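You operate a simulated robot arm through the tools that you are given. There is no shell and no other tool. Be economical: measure what you need, move in short steps, check, and stop when the job is done.

Carry out the task below with a simulated two-armed robot. There is one attempt and no reset: what you move stays moved.

JOB
Carry the brown carton with both arms and set it on the top of the black case lid.
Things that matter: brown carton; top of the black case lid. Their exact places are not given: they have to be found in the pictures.

It is judged by the outcome, as a careful person would: the job done as asked, and still so three seconds after it is handed in. It fails if anything else is knocked over, pushed out of place, dropped, spilled or broken. Lids that push on must go on centred and level and be pressed home; caps that screw on are set level and turned clockwise until they are tight.

ROBOT AND FRAMES
Two 7-joint arms with two-finger parallel grippers on one trunk, on a base that drives. Base frame: it is fixed to the floor where the robot stands at the start and does not move with it; the origin is under the middle of the robot, x ahead of it, y to its left, z up. Lengths are in mm, angles in rad, forces in N, time in s.
The left shoulder is at the start at [70, 177, 1020], the right one opposite. With the tool pointing down near the work surface each hand reaches from about 300 to 740 mm from the robot's upright axis, wherever it stands, measured 20 degrees to its own side. Places, roughly: top of the black case lid [500, -2600, 800]. Payload 3.43 kg a hand.
The tool frame of a hand sits at the grasp point between the pads (the TCP): z along the fingers, y along the line on which they close. The tips reach 30 mm beyond it. The gripper opens to 94 mm. The fingers are 28 mm wide and 10 mm thick; the gripper's body (50 by 96 mm) begins 55 mm behind the TCP.
Orientation is told as [roll, pitch, yaw] about the base's x, y, z axes, in that order, counted from this pose: with the fingers straight down and closing along the base's y, the tool's x points along the base's -x, its y along +y and its z along -z.

CONTROLS
- The arms move only by the tool arm_command. It takes "left_rows", "right_rows" or both (then of equal length, played together; a hand with none holds still); each is a list of rows, each a list of 7 numbers: the shift along the tool's x, y, z in units of 300 mm (1.0 is 300 mm), then the turn, a rotation vector about the tool's x, y, z in units of 90 degrees (1.0 is 90 degrees), then the finger opening in mm, from 0 to 94. In form: [[tx, ty, tz, wx, wy, wz, gripper], ...]. A call has 1 to 8 rows; each row is the pose to reach, as a shift and turn from the pose commanded when the call began, along the tool's axes at that moment. A call with a number of a shift or a turn outside -1 to 1 is refused whole. Each row takes 0.2 s and may step no farther than 50 mm and 0.15 rad from the row before; otherwise, or with a gripper value out of range, the whole call is refused. Where a pose cannot be reached the arm comes as near as it can. A force on the tool above 40 N (or 10 N above the force at the start of the call, whichever is more), or a blocked arm, ends the call early, and 0.2 s more pass. Each finger travels about 153 mm/s and halts on what it meets, pressing with about 43 N; the grip force reading is that of the motor and also rises with nothing between the fingers. The clock runs only during rows and for 0.2 s after the last one: add rows that repeat a pose to give the fingers time. The reply holds the time, the measured pose of the TCP, the force on the tool along the base axes, the opening and the grip force, in the units named above and with some noise, with the torque about the TCP (base axes, N m) and any sound that the robot's microphone picked up.
- Cameras (640 x 400 px; columns grow to the right, rows downward): "scene" is now at [135.9, -12.5, 1334]; the picture's right is [-0.15, -0.99, 0.00], its down [-0.59, 0.09, -0.81] and it looks along [0.80, -0.12, -0.59] (base axes); focal length 296 px, centre (320, 200). "left" rides on the left gripper at [76, -14, -103] in its tool frame; the picture's right is [0.18, 0.98, 0.00], its down [-0.75, 0.14, -0.64] and it looks along [-0.63, 0.12, 0.77] (tool axes); focal length 243 px, centre (320, 200). "right" rides on the right gripper at [76, 14, -102] in its tool frame; the picture's right is [-0.18, 0.98, 0.00], its down [-0.75, -0.14, -0.64] and it looks along [-0.63, -0.12, 0.77] (tool axes); focal length 243 px, centre (320, 200).
- camera(camera): a new picture of that camera. The clock stands still meanwhile.
- move_column(by): slides the trunk up (or, below 0, down) by that many mm; the arms and the scene camera ride with it, the base frame stays. It gives what a move gives, with no picture.
- roll_base(legs): drives the robot by 1 to 6 legs, each [ahead, turn to the left] in mm and rad, along the robot's own axes; the way and the turn of a leg run together, so that a leg with both is an arc; at most 1500 mm and 3.142 rad a leg. The arms and the cameras ride along, it lands a little off, and it stops where it bumps. It gives what a move gives.
- head_to(pan, tilt): turns the head with the scene camera to pan (to the left, within 1.501 rad either way) and tilt (down, from -0.506 to 1.204), counted from straight ahead of the robot. It gives what a move gives.
- probe_pixels(camera, pixels): for up to 12 pixels [column, row] of the newest picture of that camera ("zoom" is the newest enlarged one), the place [x, y, z] in the base frame of the surface seen there, good to about 2 mm. The clock stands still meanwhile.
- inspect(camera, box): a new picture of the part [left, top, right, bottom] of that camera's present view, enlarged. The clock stands still meanwhile.
- hand_in(): hands the job in; it is judged then, once.

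Work in short steps. Measure before you move; look again where a grasp or a placing could have gone wrong, and mend it. You have 80 turns and 78 pictures in all, those below and enlarged ones among them. Open the grippers and draw the arms clear of the work before you hand the job in, unless the task says otherwise; then end with one line.

The tools are called as a command line: name --argument value ..., lists and objects as JSON in quotes. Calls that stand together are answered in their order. arm_command: Moves the arms, as the interface text tells. Its arguments: {"type":"object","properties":{"left_rows":{"type":"array","items":{"type":"array","items":{"type":"number"}}},"right_rows":{"type":"array","items":{"type":"array","items":{"type":"number"}}}},"required":[]} The other tools are called the same way: move_column (by) slides the trunk up or down; roll_base (legs) drives the base; head_to (pan, tilt) turns the head that bears the scene camera; camera (camera) takes a picture; probe_pixels (camera, pixels) gives the place of the surface under pixels of a picture; inspect (camera, box) takes an enlarged picture of a part of a camera's view; hand_in () hands the job in.

At the start:

```text
time: 0.0
left_eef_pos: [573.8, 198.5, 1078.6]
left_tcp_rot: [0.0, 0.0, -0.001]
left_wrist_force: [-0.3, -0.4, 0.1]
left_moment: [0.0, -0.04, 0.01]
left_opening: 94.3
left_finger_force: 0.1
right_eef_pos: [449.6, -262.6, 1046.8]
right_tcp_rot: [-0.001, 0.0, 0.0]
right_wrist_force: [-0.1, 1.0, -0.2]
right_moment: [-0.02, -0.01, -0.04]
right_opening: 94.1
right_finger_force: 0.1
trunk travel left (down, up): [-600.0, 240.0]
robot x, y, heading: [-1.3, 1.5, 0.001]
head pan, tilt: [-0.147, 0.634]
```

scene: 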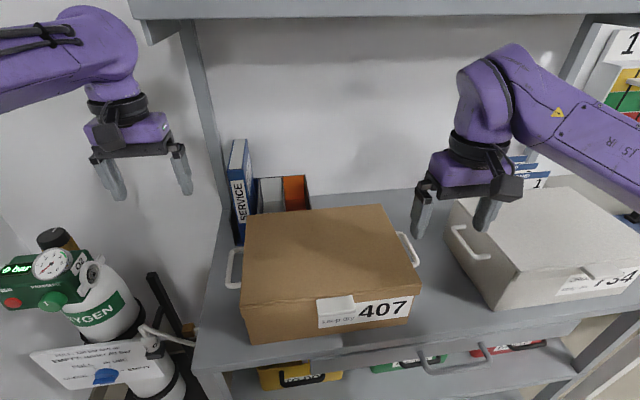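
right: 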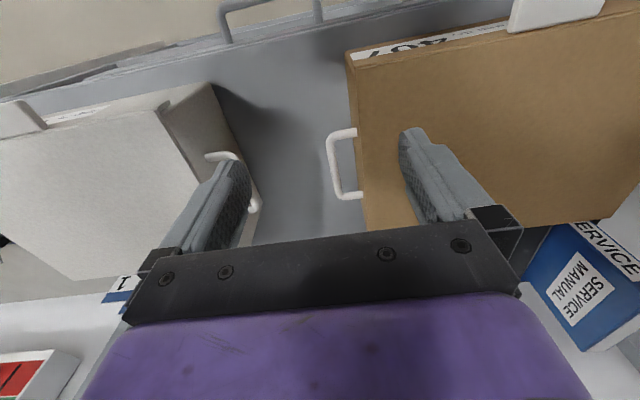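
left: 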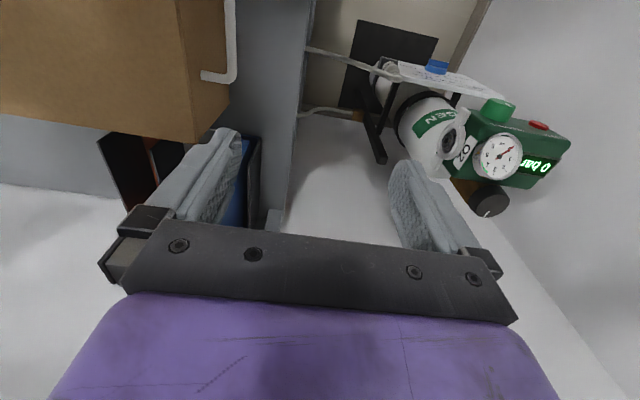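

The scene picture shows the carton with white side handles at about (233,268) and (408,248). I probe the carton's corners and both handles.

probe_pixels --camera "scene" --pixels '[[245, 215], [380, 208], [418, 290], [242, 302], [230, 268], [238, 249], [232, 287], [408, 248], [400, 234], [416, 264], [320, 250], [460, 240]]'

inspect --camera "scene" --box '[200, 190, 500, 350]'

probe_pixels --camera "right" --pixels '[[345, 134], [334, 165], [345, 196], [358, 131], [360, 195], [290, 180], [225, 155], [253, 205], [355, 95]]'

probe_pixels --camera "left" --pixels '[[231, 40], [215, 77], [232, 75], [203, 75], [270, 100], [310, 60], [200, 90], [228, 10]]'

```text
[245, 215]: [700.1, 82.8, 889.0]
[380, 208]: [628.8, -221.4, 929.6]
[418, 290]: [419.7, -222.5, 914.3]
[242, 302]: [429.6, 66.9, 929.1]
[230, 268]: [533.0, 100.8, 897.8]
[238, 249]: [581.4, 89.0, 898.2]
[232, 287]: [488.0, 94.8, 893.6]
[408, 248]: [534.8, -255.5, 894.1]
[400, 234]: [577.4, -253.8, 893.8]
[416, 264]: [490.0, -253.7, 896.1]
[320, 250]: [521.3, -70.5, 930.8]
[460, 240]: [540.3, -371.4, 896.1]
```

```text
2.13 times, centred on (350, 270) of scene
```

zoom: 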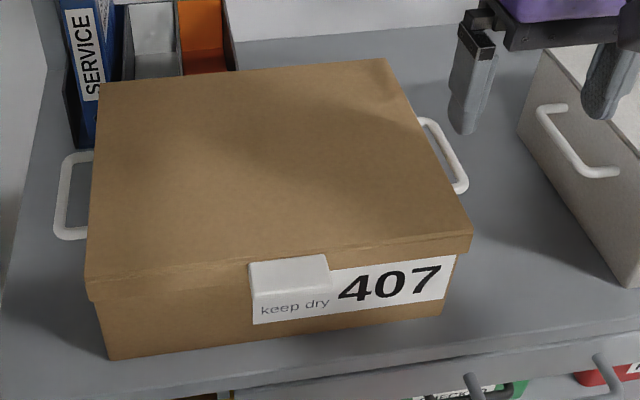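

```text
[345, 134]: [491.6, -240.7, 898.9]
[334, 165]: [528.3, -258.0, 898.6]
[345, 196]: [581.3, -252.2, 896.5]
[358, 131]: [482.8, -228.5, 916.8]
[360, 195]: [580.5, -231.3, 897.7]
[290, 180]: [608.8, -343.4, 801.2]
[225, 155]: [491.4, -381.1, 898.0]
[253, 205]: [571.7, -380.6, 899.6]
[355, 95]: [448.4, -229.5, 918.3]
```

```text
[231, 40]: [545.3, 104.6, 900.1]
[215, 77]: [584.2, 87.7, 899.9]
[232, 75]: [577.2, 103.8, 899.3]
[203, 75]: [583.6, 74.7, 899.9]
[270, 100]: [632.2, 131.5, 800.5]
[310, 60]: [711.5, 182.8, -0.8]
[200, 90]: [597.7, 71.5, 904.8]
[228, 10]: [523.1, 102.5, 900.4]
```

The handles are horizontal bars running along x at z≈897. The left one is at y≈101, the right at y≈-255, both centred at x≈535. Before grasping I look towards the target on the right.

head_to --pan -1.3 --tilt 0.35

camera --camera "scene"

```text
time: 1.4
left_eef_pos: [575.2, 198.0, 1078.8]
left_tcp_rot: [0.0, 0.0, 0.0]
left_wrist_force: [-0.2, 0.2, -0.3]
left_moment: [0.02, 0.0, 0.03]
left_opening: 94.1
left_finger_force: 0.1
right_eef_pos: [449.7, -261.8, 1049.0]
right_tcp_rot: [0.0, -0.001, -0.002]
right_wrist_force: [-0.1, 0.2, -0.9]
right_moment: [0.01, -0.01, -0.02]
right_opening: 93.8
right_finger_force: 0.0
trunk travel left (down, up): [-600.0, 240.0]
robot x, y, heading: [-0.3, -0.7, 0.002]
head pan, tilt: [-1.3, 0.351]
```

```text
73 pictures are left
```

scene: 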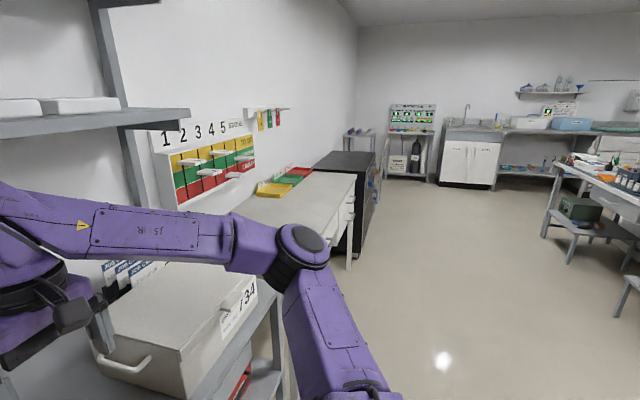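

The black case seems to stand at about (345,160), beyond the pale desk, so I probe that region.

inspect --camera "scene" --box '[230, 110, 430, 270]'

probe_pixels --camera "scene" --pixels '[[340, 160], [320, 168], [365, 170], [330, 152], [373, 153], [355, 176], [300, 190], [350, 268], [350, 200], [372, 210], [420, 300], [376, 190]]'

```text
2.50 times, centred on (330, 190) of scene
```

zoom: 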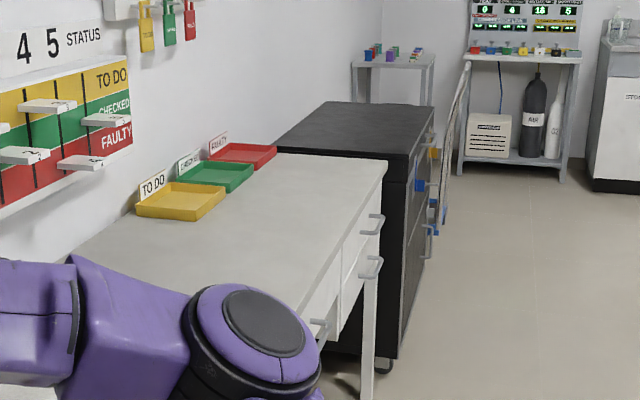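

```text
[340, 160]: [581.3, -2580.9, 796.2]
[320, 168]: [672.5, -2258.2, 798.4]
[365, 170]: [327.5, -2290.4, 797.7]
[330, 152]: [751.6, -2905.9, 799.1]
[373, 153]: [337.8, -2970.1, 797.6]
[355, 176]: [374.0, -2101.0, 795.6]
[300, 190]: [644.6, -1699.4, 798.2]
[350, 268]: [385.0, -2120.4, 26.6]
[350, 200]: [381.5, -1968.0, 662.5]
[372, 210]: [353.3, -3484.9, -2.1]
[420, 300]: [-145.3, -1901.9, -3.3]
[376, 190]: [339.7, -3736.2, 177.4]
```

The lid is at z≈798, x from about 328 to 750 and y from about -2200 to -2970, at the same height as this shelf. I move both hands above the handle bars and narrow the fingers.

arm_command --left_rows '[[0.033, -0.081, 0.078, 0, 0, 0, 60], [0.067, -0.162, 0.157, 0, 0, 0, 40], [0.1, -0.243, 0.235, 0, 0, 0, 28], [0.133, -0.323, 0.313, 0, 0, 0, 28], [0.133, -0.323, 0.313, 0, 0, 0, 28]]' --right_rows '[[-0.071, 0.005, 0.053, 0, 0, 0, 60], [-0.142, 0.01, 0.107, 0, 0, 0, 40], [-0.213, 0.016, 0.16, 0, 0, 0, 28], [-0.284, 0.021, 0.213, 0, 0, 0, 28], [-0.284, 0.021, 0.213, 0, 0, 0, 28]]'

head_to --pan -0.147 --tilt 0.75

camera --camera "left"

camera --camera "right"

camera --camera "scene"

```text
time: 2.6
left_eef_pos: [532.0, 104.4, 988.1]
left_tcp_rot: [0.0, -0.001, -0.001]
left_wrist_force: [-0.1, 0.0, -0.1]
left_moment: [0.01, -0.01, 0.0]
left_opening: 27.9
left_finger_force: 0.0
right_eef_pos: [534.8, -253.0, 985.4]
right_tcp_rot: [0.001, -0.002, 0.0]
right_wrist_force: [0.8, -0.1, -0.3]
right_moment: [0.0, -0.03, 0.03]
right_opening: 28.1
right_finger_force: 0.0
trunk travel left (down, up): [-600.0, 240.0]
robot x, y, heading: [2.0, -0.1, -0.0]
head pan, tilt: [-1.3, 0.351]
```

```text
time: 3.9
left_eef_pos: [532.1, 103.8, 987.2]
left_tcp_rot: [-0.002, 0.001, 0.0]
left_wrist_force: [-1.2, 0.8, 0.0]
left_moment: [0.01, -0.03, -0.02]
left_opening: 28.4
left_finger_force: 0.0
right_eef_pos: [533.4, -253.6, 983.9]
right_tcp_rot: [0.0, -0.001, 0.0]
right_wrist_force: [1.0, 0.3, -0.3]
right_moment: [0.01, 0.0, 0.02]
right_opening: 27.8
right_finger_force: 0.0
trunk travel left (down, up): [-600.0, 240.0]
robot x, y, heading: [-4.4, 0.0, 0.005]
head pan, tilt: [-0.147, 0.75]
```

```text
71 pictures are left
```

left: 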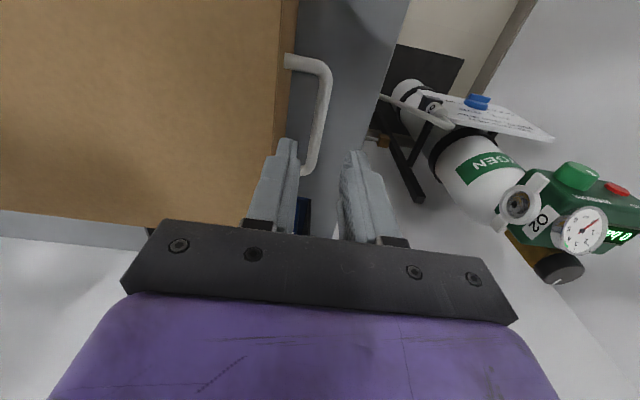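

```text
70 pictures are left
```

right: 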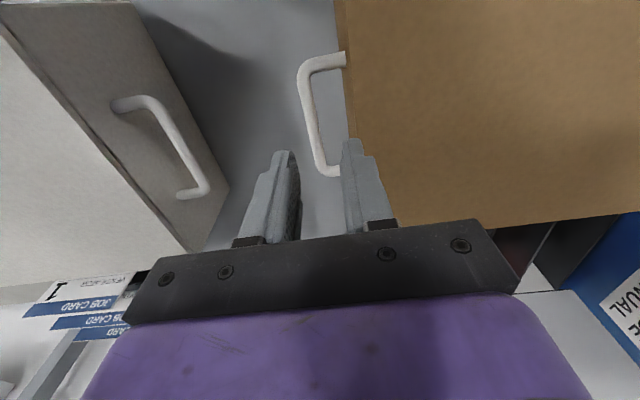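

```text
69 pictures are left
```

scene: 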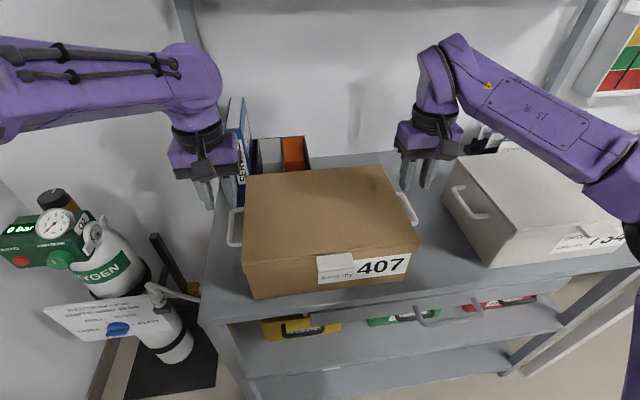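

Both hands hover over the bars. I probe across each bar and the carton edge next to it to measure the gaps.

probe_pixels --camera "left" --pixels '[[318, 120], [322, 120], [326, 100], [320, 100], [282, 80], [270, 90], [310, 165], [290, 65], [325, 70], [312, 62]]'

probe_pixels --camera "right" --pixels '[[307, 100], [311, 120], [316, 120], [345, 100], [352, 100], [325, 170], [300, 75], [318, 65], [340, 60], [305, 100], [313, 100]]'

```text
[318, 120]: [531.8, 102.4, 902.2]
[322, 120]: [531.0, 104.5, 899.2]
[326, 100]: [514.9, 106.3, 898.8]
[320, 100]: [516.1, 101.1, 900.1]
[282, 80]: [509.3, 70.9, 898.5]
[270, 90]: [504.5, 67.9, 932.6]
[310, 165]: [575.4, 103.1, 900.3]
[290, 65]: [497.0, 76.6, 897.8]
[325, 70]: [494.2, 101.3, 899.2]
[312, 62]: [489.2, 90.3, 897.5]
```

```text
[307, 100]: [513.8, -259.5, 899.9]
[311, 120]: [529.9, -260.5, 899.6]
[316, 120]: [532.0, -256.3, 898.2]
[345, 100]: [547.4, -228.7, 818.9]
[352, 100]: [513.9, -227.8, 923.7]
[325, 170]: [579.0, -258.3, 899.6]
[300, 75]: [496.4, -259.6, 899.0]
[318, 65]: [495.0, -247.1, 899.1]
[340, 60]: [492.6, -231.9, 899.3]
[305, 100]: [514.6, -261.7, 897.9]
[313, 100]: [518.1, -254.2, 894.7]
```

Bar centres are at y≈103 on the left and y≈-258 on the right, z≈896, with about 25 mm to the carton walls. I shift the right hand by -4.5 mm and lower both hands to the bars with the fingers still open.

arm_command --left_rows '[[-0.005, 0, 0, 0, 0, 0, 28], [-0.01, 0, 0.1, 0, 0, 0, 28], [-0.01, 0, 0.2, 0, 0, 0, 28], [-0.01, 0, 0.3, 0, 0, 0, 28], [-0.01, 0, 0.3, 0, 0, 0, 28]]' --right_rows '[[-0.004, -0.015, 0, 0, 0, 0, 28], [-0.004, -0.015, 0.1, 0, 0, 0, 28], [-0.004, -0.015, 0.2, 0, 0, 0, 28], [-0.004, -0.015, 0.29, 0, 0, 0, 28], [-0.004, -0.015, 0.29, 0, 0, 0, 28]]'

camera --camera "left"

camera --camera "right"

```text
time: 5.1
left_eef_pos: [533.0, 104.3, 894.7]
left_tcp_rot: [-0.001, -0.001, 0.0]
left_wrist_force: [-0.1, 0.5, -0.7]
left_moment: [-0.01, 0.01, -0.03]
left_opening: 27.8
left_finger_force: 0.1
right_eef_pos: [534.6, -258.6, 897.0]
right_tcp_rot: [-0.001, -0.001, -0.001]
right_wrist_force: [0.3, 0.7, 0.3]
right_moment: [0.0, 0.0, 0.02]
right_opening: 28.0
right_finger_force: 0.1
trunk travel left (down, up): [-600.0, 240.0]
robot x, y, heading: [-0.5, 5.5, 0.005]
head pan, tilt: [-0.147, 0.75]
```

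```text
68 pictures are left
```

left: 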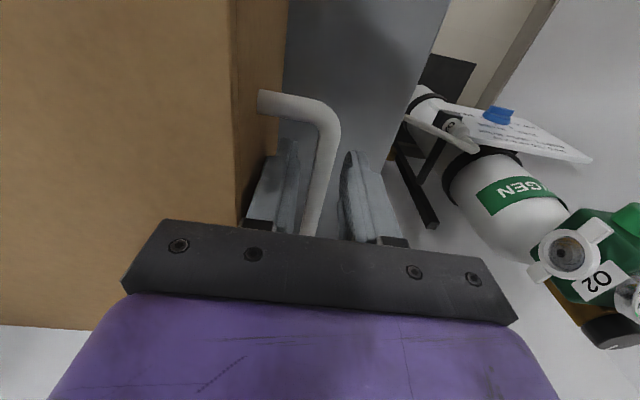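

```text
67 pictures are left
```

right: 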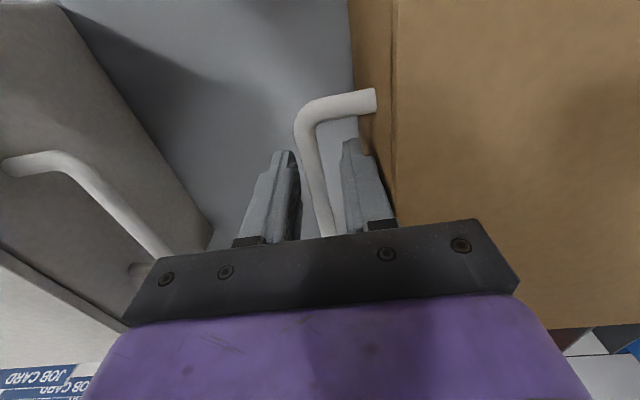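

Both bars lie between the fingers, so I close the grippers.

arm_command --left_rows '[[0, 0, 0, 0, 0, 0, 14], [0, 0, 0, 0, 0, 0, 4], [0, 0, 0, 0, 0, 0, 0], [0, 0, 0, 0, 0, 0, 0]]' --right_rows '[[0, 0, 0, 0, 0, 0, 14], [0, 0, 0, 0, 0, 0, 4], [0, 0, 0, 0, 0, 0, 0], [0, 0, 0, 0, 0, 0, 0]]'

```text
time: 6.1
left_eef_pos: [533.9, 104.6, 895.5]
left_tcp_rot: [0.0, 0.0, 0.001]
left_wrist_force: [0.0, 6.1, -0.3]
left_moment: [0.0, -0.1, -0.05]
left_opening: 14.0
left_finger_force: 43.0
right_eef_pos: [534.4, -258.5, 896.3]
right_tcp_rot: [0.0, -0.001, -0.001]
right_wrist_force: [-1.7, -6.3, 0.5]
right_moment: [-0.01, -0.09, 0.0]
right_opening: 14.2
right_finger_force: 42.7
trunk travel left (down, up): [-600.0, 240.0]
robot x, y, heading: [2.8, 1.7, 0.0]
head pan, tilt: [-0.147, 0.75]
```

Both grippers hold 14 mm bars at 43 N. I lift a little with the arms together to test the grip and weight.

arm_command --left_rows '[[0, 0, -0.02, 0, 0, 0, 0], [0, 0, -0.05, 0, 0, 0, 0], [0, 0, -0.08, 0, 0, 0, 0], [0, 0, -0.1, 0, 0, 0, 0], [0, 0, -0.1, 0, 0, 0, 0]]' --right_rows '[[0, 0, -0.02, 0, 0, 0, 0], [0, 0, -0.05, 0, 0, 0, 0], [0, 0, -0.08, 0, 0, 0, 0], [0, 0, -0.1, 0, 0, 0, 0], [0, 0, -0.1, 0, 0, 0, 0]]'

camera --camera "scene"

```text
time: 7.3
left_eef_pos: [537.3, 104.1, 925.6]
left_tcp_rot: [0.005, 0.002, 0.001]
left_wrist_force: [-0.1, 26.2, -2.8]
left_moment: [-0.04, -0.08, -0.14]
left_opening: 13.9
left_finger_force: 43.2
right_eef_pos: [536.6, -259.7, 927.2]
right_tcp_rot: [-0.002, 0.001, -0.003]
right_wrist_force: [0.4, -26.0, -1.7]
right_moment: [0.0, 0.12, 0.01]
right_opening: 14.3
right_finger_force: 43.2
trunk travel left (down, up): [-600.0, 240.0]
robot x, y, heading: [0.1, -1.3, 0.002]
head pan, tilt: [-0.147, 0.75]
```

```text
66 pictures are left
```

scene: 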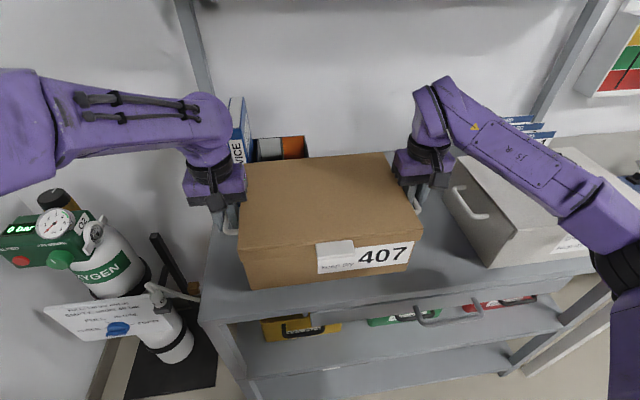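

The carton is up, about 30 mm, and light, but the hands squeeze it sideways with about 26 N. I relieve this by moving each hand 1.5 mm outward.

arm_command --left_rows '[[0, 0.005, 0, 0, 0, 0, 0], [0, 0.005, 0, 0, 0, 0, 0]]' --right_rows '[[0, -0.005, 0, 0, 0, 0, 0], [0, -0.005, 0, 0, 0, 0, 0]]'

probe_pixels --camera "scene" --pixels '[[250, 175], [380, 165], [405, 225], [250, 240], [320, 200], [255, 285], [400, 268], [320, 15], [560, 180]]'

```text
time: 7.9
left_eef_pos: [537.0, 103.9, 925.2]
left_tcp_rot: [0.001, 0.002, 0.0]
left_wrist_force: [-1.8, 19.4, -1.6]
left_moment: [0.0, 0.34, -0.27]
left_opening: 13.9
left_finger_force: 43.0
right_eef_pos: [535.7, -261.2, 927.7]
right_tcp_rot: [0.0, 0.001, -0.002]
right_wrist_force: [1.6, -19.5, -2.4]
right_moment: [0.0, -0.35, -0.25]
right_opening: 14.3
right_finger_force: 42.8
trunk travel left (down, up): [-600.0, 240.0]
robot x, y, heading: [2.0, 1.2, 0.001]
head pan, tilt: [-0.147, 0.75]
```

```text
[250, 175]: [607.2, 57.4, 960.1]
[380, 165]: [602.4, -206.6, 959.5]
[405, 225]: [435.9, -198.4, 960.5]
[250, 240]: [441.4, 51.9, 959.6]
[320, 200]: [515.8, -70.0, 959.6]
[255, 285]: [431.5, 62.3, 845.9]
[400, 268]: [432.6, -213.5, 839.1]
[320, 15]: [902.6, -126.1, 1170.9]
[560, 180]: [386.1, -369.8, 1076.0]
```

The carton rose level by 30 mm. I relieve the squeeze further and raise the trunk 60 mm.

arm_command --left_rows '[[0, 0.005, 0, 0, 0, 0, 0], [0, 0.01, 0, 0, 0, 0, 0], [0, 0.01, 0, 0, 0, 0, 0]]' --right_rows '[[0, -0.005, 0, 0, 0, 0, 0], [0, -0.01, 0, 0, 0, 0, 0], [0, -0.01, 0, 0, 0, 0, 0]]'

move_column --by 60

```text
time: 8.7
left_eef_pos: [536.5, 102.7, 926.2]
left_tcp_rot: [-0.007, -0.001, -0.002]
left_wrist_force: [-2.3, -26.1, -1.6]
left_moment: [0.1, 0.9, -0.27]
left_opening: 14.0
left_finger_force: 43.7
right_eef_pos: [535.4, -260.9, 927.2]
right_tcp_rot: [0.001, 0.002, 0.006]
right_wrist_force: [4.4, 26.8, -2.4]
right_moment: [-0.04, -0.87, -0.68]
right_opening: 14.2
right_finger_force: 43.4
trunk travel left (down, up): [-600.0, 240.0]
robot x, y, heading: [-0.2, -1.2, -0.006]
head pan, tilt: [-0.147, 0.75]
```

```text
time: 9.3
left_eef_pos: [534.5, 102.5, 954.7]
left_tcp_rot: [-0.007, 0.0, -0.002]
left_wrist_force: [-1.4, -1.8, -2.2]
left_moment: [0.02, -0.35, -0.15]
left_opening: 14.2
left_finger_force: 43.2
right_eef_pos: [534.2, -261.2, 956.3]
right_tcp_rot: [0.0, 0.002, 0.004]
right_wrist_force: [1.3, 1.6, -1.5]
right_moment: [0.0, 0.32, -0.54]
right_opening: 14.3
right_finger_force: 43.4
trunk travel left (down, up): [-628.0, 212.0]
robot x, y, heading: [1.0, 1.2, -0.0]
head pan, tilt: [-0.147, 0.75]
stopped: the force on the tool passed its limit (the readings are from after the stop); the commanded pose is now the measured one
```

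The commanded pose was reset and the forces are now near zero. I finish raising the trunk by 35 mm.

move_column --by 35

camera --camera "scene"

```text
time: 10.1
left_eef_pos: [537.3, 102.2, 989.2]
left_tcp_rot: [-0.006, 0.001, -0.001]
left_wrist_force: [-2.6, -2.9, -1.7]
left_moment: [0.02, -0.02, -0.2]
left_opening: 14.0
left_finger_force: 43.3
right_eef_pos: [535.7, -261.5, 990.7]
right_tcp_rot: [0.002, 0.002, 0.005]
right_wrist_force: [2.4, 2.7, -2.6]
right_moment: [-0.02, 0.04, -0.59]
right_opening: 14.0
right_finger_force: 43.1
trunk travel left (down, up): [-663.0, 177.0]
robot x, y, heading: [1.4, 2.1, -0.001]
head pan, tilt: [-0.147, 0.75]
```

```text
65 pictures are left
```

scene: 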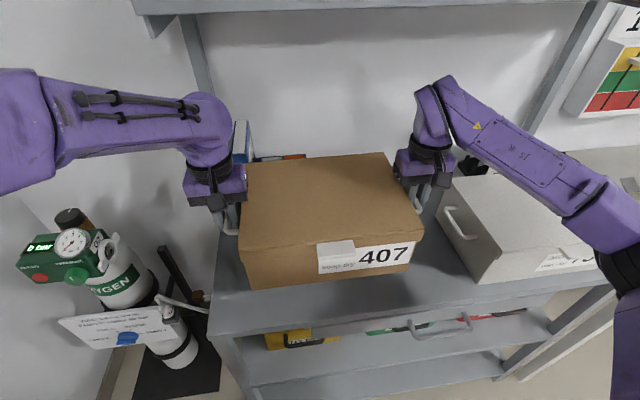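

The carton is held well. I back straight off 500 mm in two legs, then look right for obstacles along the way.

roll_base --legs '[[-100, 0], [-400, 0]]'

head_to --pan -1.45 --tilt 0.4

camera --camera "scene"

```text
time: 13.3
left_eef_pos: [45.3, 109.3, 988.4]
left_tcp_rot: [-0.005, 0.0, 0.015]
left_wrist_force: [-2.1, -5.9, -1.4]
left_moment: [0.03, -0.05, -0.21]
left_opening: 14.2
left_finger_force: 43.0
right_eef_pos: [49.7, -254.5, 991.2]
right_tcp_rot: [0.002, 0.002, 0.021]
right_wrist_force: [2.9, 6.0, -1.9]
right_moment: [-0.03, 0.05, -0.65]
right_opening: 14.0
right_finger_force: 42.9
trunk travel left (down, up): [-663.0, 177.0]
robot x, y, heading: [-485.3, -5.6, 0.017]
head pan, tilt: [-0.147, 0.75]
```

```text
time: 14.8
left_eef_pos: [45.7, 108.2, 988.6]
left_tcp_rot: [-0.007, 0.001, 0.015]
left_wrist_force: [-2.3, -1.2, -2.4]
left_moment: [0.02, 0.11, -0.21]
left_opening: 14.2
left_finger_force: 43.4
right_eef_pos: [49.8, -255.0, 991.0]
right_tcp_rot: [0.002, 0.001, 0.018]
right_wrist_force: [1.9, 2.4, -2.1]
right_moment: [-0.01, -0.14, -0.59]
right_opening: 14.0
right_finger_force: 42.8
trunk travel left (down, up): [-663.0, 177.0]
robot x, y, heading: [-491.8, -0.6, 0.018]
head pan, tilt: [-1.45, 0.4]
```

```text
64 pictures are left
```

scene: 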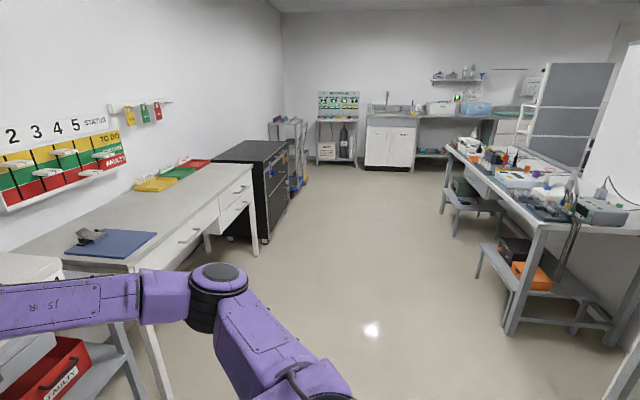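

I probe the desk front, the case top and the bench on the far side of the aisle to check the clearances.

probe_pixels --camera "scene" --pixels '[[270, 240], [245, 200], [170, 245], [480, 275], [505, 325], [440, 210], [215, 158], [265, 160], [245, 142], [285, 141], [250, 150], [545, 220]]'

inspect --camera "scene" --box '[190, 110, 340, 260]'

```text
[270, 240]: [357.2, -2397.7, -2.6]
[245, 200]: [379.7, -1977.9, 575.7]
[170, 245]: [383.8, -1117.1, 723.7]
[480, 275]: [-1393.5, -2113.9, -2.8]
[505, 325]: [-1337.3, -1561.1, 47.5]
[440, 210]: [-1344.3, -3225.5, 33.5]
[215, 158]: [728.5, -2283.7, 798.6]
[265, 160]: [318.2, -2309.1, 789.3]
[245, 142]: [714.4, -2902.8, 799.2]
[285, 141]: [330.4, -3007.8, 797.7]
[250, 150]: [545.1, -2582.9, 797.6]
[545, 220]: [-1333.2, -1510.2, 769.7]
```

```text
2.67 times, centred on (265, 185) of scene
```

zoom: 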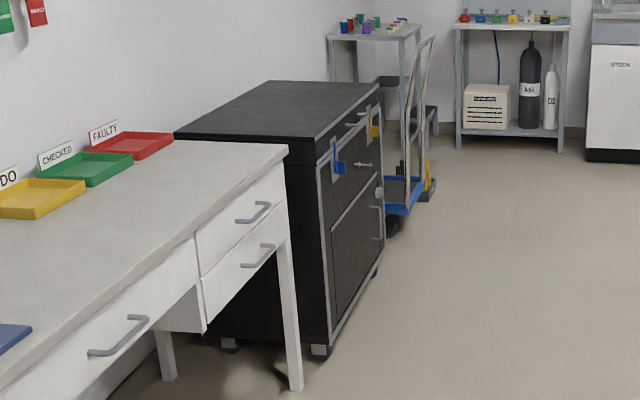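

The aisle is clear between x≈-1330 and x≈320. I turn right 1.589 rad in place and check the state.

roll_base --legs '[[0, -0.8], [0, -0.789]]'

head_to --pan 0 --tilt 0.6

camera --camera "scene"

```text
time: 19.3
left_eef_pos: [-383.4, -539.2, 990.5]
left_tcp_rot: [-0.005, 0.0, -1.569]
left_wrist_force: [-2.7, 2.1, -2.7]
left_moment: [-0.01, -0.01, -0.22]
left_opening: 14.1
left_finger_force: 43.2
right_eef_pos: [-747.7, -539.2, 991.0]
right_tcp_rot: [0.003, 0.001, -1.561]
right_wrist_force: [1.7, -1.8, -2.0]
right_moment: [-0.02, 0.02, -0.59]
right_opening: 14.2
right_finger_force: 42.8
trunk travel left (down, up): [-663.0, 177.0]
robot x, y, heading: [-492.6, -3.2, -1.567]
head pan, tilt: [-1.45, 0.4]
```

```text
time: 20.9
left_eef_pos: [-383.7, -539.3, 990.3]
left_tcp_rot: [-0.008, -0.001, -1.568]
left_wrist_force: [-0.8, 2.7, -2.5]
left_moment: [0.13, -0.03, -0.21]
left_opening: 14.0
left_finger_force: 42.9
right_eef_pos: [-747.4, -538.2, 991.2]
right_tcp_rot: [0.002, 0.0, -1.563]
right_wrist_force: [1.6, -2.5, -2.4]
right_moment: [-0.14, 0.06, -0.6]
right_opening: 14.0
right_finger_force: 43.3
trunk travel left (down, up): [-663.0, 177.0]
robot x, y, heading: [-490.6, -3.0, -1.564]
head pan, tilt: [0.0, 0.6]
```

```text
62 pictures are left
```

scene: 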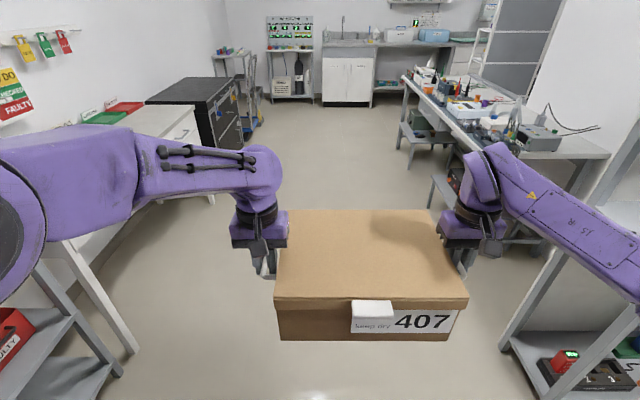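

The carton is steady and the way is clear. I drive ahead about 2517 mm so that the carton, offset 80 mm to my right, ends up at y≈-2600 after turning left.

roll_base --legs '[[1300, 0], [1217, 0]]'

camera --camera "scene"

```text
time: 33.0
left_eef_pos: [-402.3, -3008.3, 989.0]
left_tcp_rot: [-0.007, 0.001, -1.589]
left_wrist_force: [-0.8, 3.4, -1.8]
left_moment: [0.05, 0.0, -0.2]
left_opening: 14.1
left_finger_force: 43.0
right_eef_pos: [-766.1, -3000.4, 990.8]
right_tcp_rot: [0.002, 0.001, -1.582]
right_wrist_force: [1.0, -2.3, -1.5]
right_moment: [0.0, 0.0, -0.59]
right_opening: 14.3
right_finger_force: 42.6
trunk travel left (down, up): [-663.0, 177.0]
robot x, y, heading: [-492.2, -2466.4, -1.592]
head pan, tilt: [0.0, 0.6]
```

```text
61 pictures are left
```

scene: 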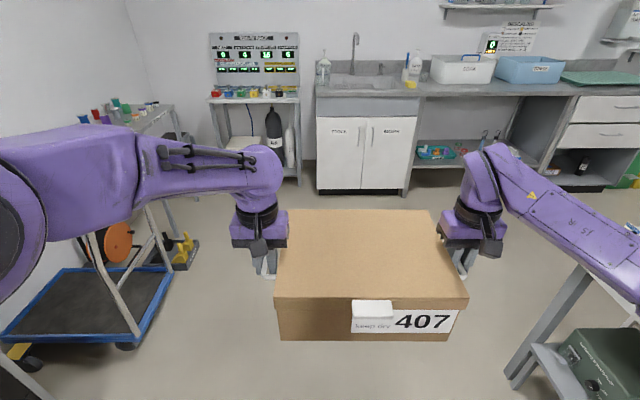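

The robot landed at y=-2466, so I go 54 mm further and turn left 1.592 rad to face the case, then look.

roll_base --legs '[[54, 0], [0, 0.8], [0, 0.792]]'

camera --camera "scene"

```text
time: 38.1
left_eef_pos: [37.7, -2411.8, 989.6]
left_tcp_rot: [-0.006, -0.001, 0.014]
left_wrist_force: [-2.6, -2.0, -2.1]
left_moment: [0.04, -0.04, -0.18]
left_opening: 13.9
left_finger_force: 42.6
right_eef_pos: [43.4, -2776.5, 991.3]
right_tcp_rot: [0.003, 0.001, 0.022]
right_wrist_force: [2.4, 1.2, -1.5]
right_moment: [0.0, 0.05, -0.54]
right_opening: 14.2
right_finger_force: 43.1
trunk travel left (down, up): [-663.0, 177.0]
robot x, y, heading: [-497.5, -2524.0, 0.02]
head pan, tilt: [0.0, 0.6]
```

```text
60 pictures are left
```

scene: 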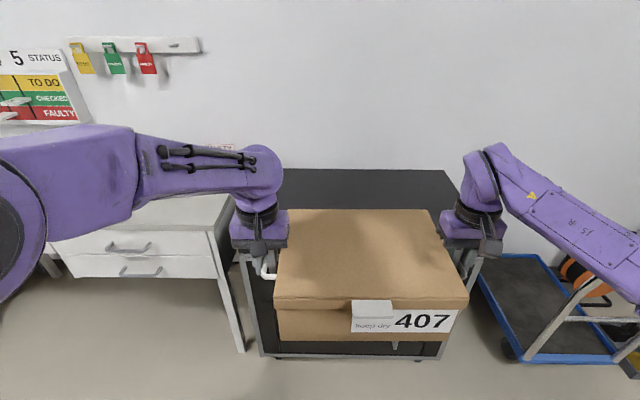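

The case is straight ahead. I probe the lid's edges and the desk and trolley beside it.

probe_pixels --camera "scene" --pixels '[[287, 173], [443, 174], [455, 205], [292, 200], [360, 190], [360, 174], [238, 240], [590, 295], [540, 280], [246, 262], [215, 225], [448, 255]]'

head_to --pan -0.5 --tilt 0.6

camera --camera "scene"

```text
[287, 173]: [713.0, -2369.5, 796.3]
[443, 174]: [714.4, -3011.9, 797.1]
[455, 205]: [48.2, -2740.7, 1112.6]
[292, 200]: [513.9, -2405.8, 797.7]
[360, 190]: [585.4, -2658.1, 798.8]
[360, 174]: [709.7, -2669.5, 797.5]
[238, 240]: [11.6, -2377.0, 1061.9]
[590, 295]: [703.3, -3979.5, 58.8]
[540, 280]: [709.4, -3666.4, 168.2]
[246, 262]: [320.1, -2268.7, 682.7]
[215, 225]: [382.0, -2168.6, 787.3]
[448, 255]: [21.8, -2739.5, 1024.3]
```

```text
time: 39.0
left_eef_pos: [37.1, -2412.3, 989.0]
left_tcp_rot: [-0.006, -0.002, 0.015]
left_wrist_force: [-2.5, -0.8, -1.8]
left_moment: [0.03, -0.03, -0.15]
left_opening: 14.2
left_finger_force: 42.8
right_eef_pos: [42.6, -2775.5, 991.2]
right_tcp_rot: [0.003, 0.001, 0.024]
right_wrist_force: [1.0, 1.6, -1.9]
right_moment: [-0.02, 0.12, -0.53]
right_opening: 14.0
right_finger_force: 42.9
trunk travel left (down, up): [-663.0, 177.0]
robot x, y, heading: [-497.9, -2526.4, 0.015]
head pan, tilt: [-0.499, 0.6]
```

```text
59 pictures are left
```

scene: 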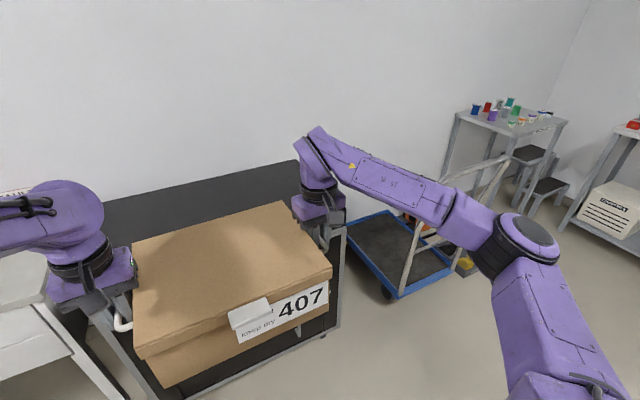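

The right elbow sticks out towards the trolley with its white handle, so I probe both before driving ahead.

probe_pixels --camera "scene" --pixels '[[402, 285], [418, 230], [447, 190], [505, 157], [490, 190], [540, 225], [500, 265], [330, 160], [450, 210], [335, 240], [340, 320], [600, 360]]'

```text
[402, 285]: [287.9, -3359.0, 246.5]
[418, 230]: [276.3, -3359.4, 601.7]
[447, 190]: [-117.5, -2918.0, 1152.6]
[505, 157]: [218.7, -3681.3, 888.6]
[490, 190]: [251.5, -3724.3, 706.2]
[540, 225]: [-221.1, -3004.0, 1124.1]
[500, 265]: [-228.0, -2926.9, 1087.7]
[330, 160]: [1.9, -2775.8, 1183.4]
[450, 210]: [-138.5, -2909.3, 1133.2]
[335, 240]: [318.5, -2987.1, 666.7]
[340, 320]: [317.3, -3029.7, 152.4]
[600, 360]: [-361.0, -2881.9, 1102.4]
```

The trolley (y<-3340) and the desk (z 800) are clear of the arms. I drive ahead 440 mm over the lid; the carton bottom is at about 890 mm.

roll_base --legs '[[300, -0.015], [140, 0]]'

head_to --pan -0.15 --tilt 0.75

camera --camera "scene"

```text
time: 42.0
left_eef_pos: [473.7, -2419.6, 991.4]
left_tcp_rot: [-0.007, 0.0, -0.002]
left_wrist_force: [-2.8, -1.2, -1.5]
left_moment: [0.02, -0.04, -0.22]
left_opening: 14.4
left_finger_force: 42.8
right_eef_pos: [472.5, -2783.7, 991.7]
right_tcp_rot: [0.002, 0.002, 0.005]
right_wrist_force: [2.0, 0.7, -1.9]
right_moment: [-0.01, 0.04, -0.56]
right_opening: 14.3
right_finger_force: 43.0
trunk travel left (down, up): [-663.0, 177.0]
robot x, y, heading: [-61.1, -2524.7, -0.004]
head pan, tilt: [-0.499, 0.6]
```

```text
time: 42.8
left_eef_pos: [473.5, -2420.4, 989.5]
left_tcp_rot: [-0.007, 0.0, -0.004]
left_wrist_force: [-1.3, 0.0, -1.8]
left_moment: [-0.01, -0.09, -0.13]
left_opening: 14.1
left_finger_force: 42.7
right_eef_pos: [471.8, -2784.3, 990.4]
right_tcp_rot: [0.002, 0.002, 0.004]
right_wrist_force: [2.6, 1.4, -2.4]
right_moment: [-0.04, 0.12, -0.56]
right_opening: 14.3
right_finger_force: 43.0
trunk travel left (down, up): [-663.0, 177.0]
robot x, y, heading: [-64.5, -2523.5, 0.003]
head pan, tilt: [-0.15, 0.75]
```

```text
58 pictures are left
```

scene: 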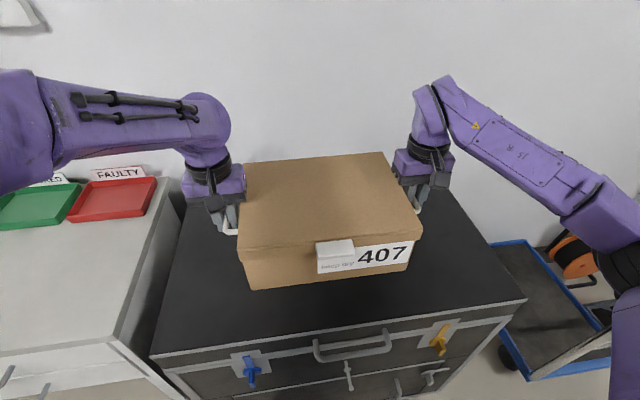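

The carton hangs over the lid, with its centre at (473, -2602). I roll 28 mm further to x≈500, then lower the trunk 80 mm.

roll_base --legs '[[28, 0]]'

move_column --by -80

camera --camera "scene"

```text
time: 43.6
left_eef_pos: [497.4, -2420.6, 991.6]
left_tcp_rot: [-0.007, -0.002, -0.004]
left_wrist_force: [-2.7, -0.7, -2.0]
left_moment: [0.0, 0.11, -0.15]
left_opening: 13.8
left_finger_force: 43.0
right_eef_pos: [496.7, -2784.1, 993.6]
right_tcp_rot: [-0.001, -0.001, 0.002]
right_wrist_force: [1.5, 1.6, -2.1]
right_moment: [-0.04, -0.15, -0.51]
right_opening: 14.2
right_finger_force: 43.4
trunk travel left (down, up): [-663.0, 177.0]
robot x, y, heading: [-34.1, -2522.8, 0.0]
head pan, tilt: [-0.15, 0.75]
```

```text
time: 44.8
left_eef_pos: [501.7, -2420.8, 910.0]
left_tcp_rot: [-0.006, 0.0, -0.005]
left_wrist_force: [-2.4, -0.7, -1.8]
left_moment: [0.02, 0.01, -0.07]
left_opening: 14.2
left_finger_force: 43.1
right_eef_pos: [499.3, -2783.6, 912.0]
right_tcp_rot: [0.002, 0.001, 0.003]
right_wrist_force: [1.3, 1.1, -2.5]
right_moment: [-0.02, -0.04, -0.55]
right_opening: 14.2
right_finger_force: 43.0
trunk travel left (down, up): [-583.0, 257.0]
robot x, y, heading: [-33.0, -2522.5, -0.0]
head pan, tilt: [-0.15, 0.75]
```

```text
57 pictures are left
```

scene: 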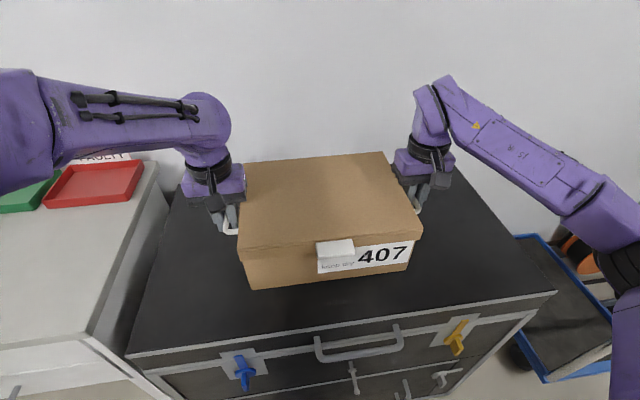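

About 16 mm remain: on the shelf at 800 the hands stood at 896, and the lid is at 798. I lower 13 mm, then 4 mm more.

move_column --by -13

move_column --by -4

probe_pixels --camera "scene" --pixels '[[300, 305], [200, 250], [470, 230]]'

```text
time: 45.4
left_eef_pos: [500.7, -2420.4, 896.8]
left_tcp_rot: [-0.007, 0.001, -0.001]
left_wrist_force: [-1.4, -0.9, -2.1]
left_moment: [-0.03, 0.17, -0.15]
left_opening: 14.0
left_finger_force: 43.2
right_eef_pos: [497.7, -2785.2, 900.5]
right_tcp_rot: [0.002, 0.003, 0.005]
right_wrist_force: [1.0, 1.4, -1.7]
right_moment: [-0.04, -0.14, -0.47]
right_opening: 14.3
right_finger_force: 43.4
trunk travel left (down, up): [-570.0, 270.0]
robot x, y, heading: [-37.0, -2525.1, -0.007]
head pan, tilt: [-0.15, 0.75]
```

```text
time: 45.9
left_eef_pos: [501.4, -2421.1, 894.8]
left_tcp_rot: [-0.008, -0.005, -0.005]
left_wrist_force: [2.5, -1.2, 20.8]
left_moment: [0.07, 1.15, -0.27]
left_opening: 14.1
left_finger_force: 43.0
right_eef_pos: [498.3, -2784.6, 896.6]
right_tcp_rot: [0.007, 0.0, 0.001]
right_wrist_force: [6.6, -0.4, 8.9]
right_moment: [0.04, 1.22, -0.59]
right_opening: 14.2
right_finger_force: 42.4
trunk travel left (down, up): [-566.0, 274.0]
robot x, y, heading: [-33.7, -2521.6, -0.001]
head pan, tilt: [-0.15, 0.75]
```

```text
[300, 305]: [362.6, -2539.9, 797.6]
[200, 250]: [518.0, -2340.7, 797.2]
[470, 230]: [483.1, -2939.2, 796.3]
```

Upward forces of 21 N and 9 N show the carton rests on the lid. I open both grippers to 28 mm.

arm_command --left_rows '[[0, 0, 0, 0, 0, 0, 18], [0, 0, 0, 0, 0, 0, 24], [0, 0, 0, 0, 0, 0, 28], [0, 0, 0, 0, 0, 0, 28]]' --right_rows '[[0, 0, 0, 0, 0, 0, 18], [0, 0, 0, 0, 0, 0, 24], [0, 0, 0, 0, 0, 0, 28], [0, 0, 0, 0, 0, 0, 28]]'

camera --camera "left"

camera --camera "right"

```text
time: 46.9
left_eef_pos: [501.4, -2420.3, 892.3]
left_tcp_rot: [-0.008, 0.0, -0.003]
left_wrist_force: [0.3, 0.4, -0.2]
left_moment: [0.01, -0.03, -0.01]
left_opening: 28.1
left_finger_force: 0.1
right_eef_pos: [500.1, -2783.7, 895.5]
right_tcp_rot: [0.002, -0.001, 0.003]
right_wrist_force: [-0.1, -0.6, -0.4]
right_moment: [0.0, 0.0, 0.02]
right_opening: 28.0
right_finger_force: 0.1
trunk travel left (down, up): [-566.0, 274.0]
robot x, y, heading: [-34.5, -2524.6, -0.006]
head pan, tilt: [-0.15, 0.75]
```

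```text
56 pictures are left
```

left: 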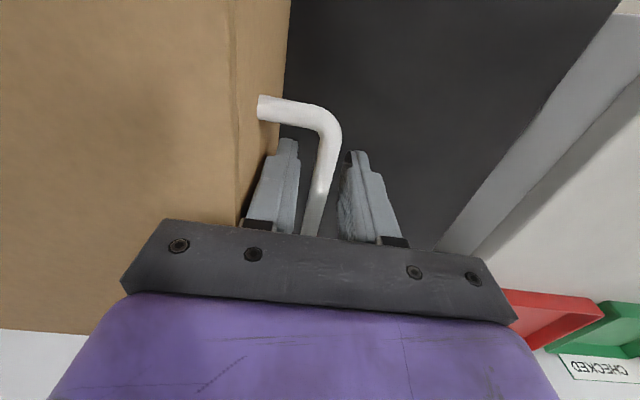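

```text
55 pictures are left
```

right: 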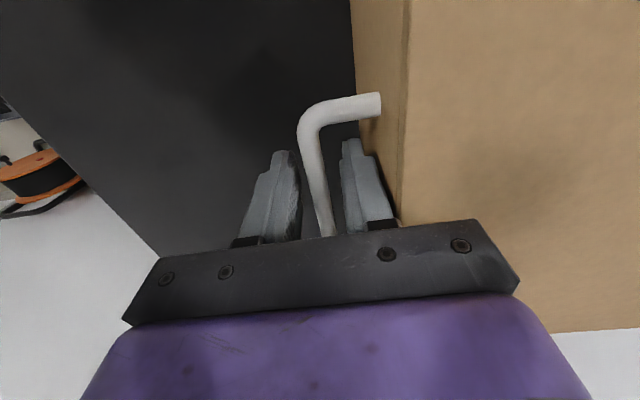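

Both hands are free, with the bars between the open fingers and clear of them. I lift the hands straight up by 105 mm.

arm_command --left_rows '[[0, 0, -0.05, 0, 0, 0, 28], [0, 0, -0.15, 0, 0, 0, 28], [0, 0, -0.25, 0, 0, 0, 28], [0, 0, -0.35, 0, 0, 0, 28], [0, 0, -0.35, 0, 0, 0, 28]]' --right_rows '[[0, 0, -0.05, 0, 0, 0, 28], [0, 0, -0.15, 0, 0, 0, 28], [0, 0, -0.25, 0, 0, 0, 28], [0, 0, -0.35, 0, 0, 0, 28], [0, 0, -0.35, 0, 0, 0, 28]]'

move_column --by 80

roll_base --legs '[[-300, 0]]'

camera --camera "scene"

```text
time: 48.1
left_eef_pos: [502.2, -2419.5, 997.7]
left_tcp_rot: [-0.008, 0.0, -0.003]
left_wrist_force: [0.1, -0.6, 0.1]
left_moment: [0.0, 0.01, -0.01]
left_opening: 28.1
left_finger_force: 0.0
right_eef_pos: [498.8, -2784.7, 999.2]
right_tcp_rot: [0.004, 0.001, 0.006]
right_wrist_force: [0.4, -0.9, -1.1]
right_moment: [0.01, 0.01, 0.0]
right_opening: 28.0
right_finger_force: 0.0
trunk travel left (down, up): [-566.0, 274.0]
robot x, y, heading: [-37.7, -2523.6, -0.002]
head pan, tilt: [-0.15, 0.75]
```

```text
time: 49.3
left_eef_pos: [502.7, -2419.5, 1077.8]
left_tcp_rot: [-0.006, 0.001, -0.004]
left_wrist_force: [0.0, 0.4, -1.3]
left_moment: [0.01, 0.01, 0.02]
left_opening: 28.0
left_finger_force: 0.1
right_eef_pos: [498.1, -2784.9, 1078.6]
right_tcp_rot: [0.002, 0.002, 0.003]
right_wrist_force: [0.0, 0.3, 0.0]
right_moment: [0.04, 0.04, 0.01]
right_opening: 28.3
right_finger_force: 0.0
trunk travel left (down, up): [-646.0, 194.0]
robot x, y, heading: [-36.2, -2523.8, 0.001]
head pan, tilt: [-0.15, 0.75]
```

```text
time: 51.3
left_eef_pos: [206.9, -2420.3, 1077.4]
left_tcp_rot: [-0.008, 0.001, -0.005]
left_wrist_force: [0.1, 0.3, 0.4]
left_moment: [0.01, 0.01, 0.03]
left_opening: 28.1
left_finger_force: 0.1
right_eef_pos: [201.5, -2785.1, 1079.1]
right_tcp_rot: [0.0, 0.002, 0.002]
right_wrist_force: [0.6, -1.4, -0.4]
right_moment: [-0.03, -0.03, 0.04]
right_opening: 28.1
right_finger_force: 0.0
trunk travel left (down, up): [-646.0, 194.0]
robot x, y, heading: [-335.6, -2520.9, -0.002]
head pan, tilt: [-0.15, 0.75]
```

```text
54 pictures are left
```

scene: 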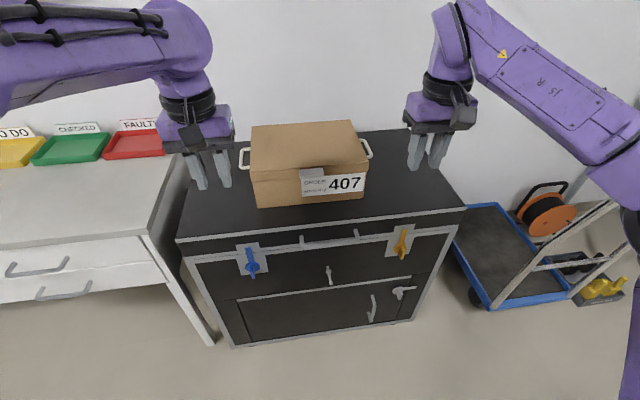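

The carton stands level on the case lid with nothing else disturbed, and the hands are clear. I open the grippers fully and then hand in.

arm_command --left_rows '[[0, 0, 0, 0, 0, 0, 60], [0, 0, 0, 0, 0, 0, 90], [0, 0, 0, 0, 0, 0, 90]]' --right_rows '[[0, 0, 0, 0, 0, 0, 60], [0, 0, 0, 0, 0, 0, 90], [0, 0, 0, 0, 0, 0, 90]]'

hand_in

```text
time: 52.1
left_eef_pos: [205.6, -2420.0, 1077.4]
left_tcp_rot: [-0.006, 0.0, -0.005]
left_wrist_force: [-1.2, 0.0, 0.1]
left_moment: [0.0, -0.03, 0.03]
left_opening: 90.1
left_finger_force: 0.1
right_eef_pos: [201.0, -2783.9, 1079.5]
right_tcp_rot: [0.001, 0.004, 0.003]
right_wrist_force: [0.0, -0.4, 0.3]
right_moment: [0.02, 0.0, 0.01]
right_opening: 90.0
right_finger_force: 0.0
trunk travel left (down, up): [-646.0, 194.0]
robot x, y, heading: [-327.3, -2518.9, -0.003]
head pan, tilt: [-0.15, 0.75]
```

```text
The job is handed in.
```

The brown carton was carried with both arms and now rests on top of the black case lid; the arms are clear, the grippers are open, and the job is handed in.
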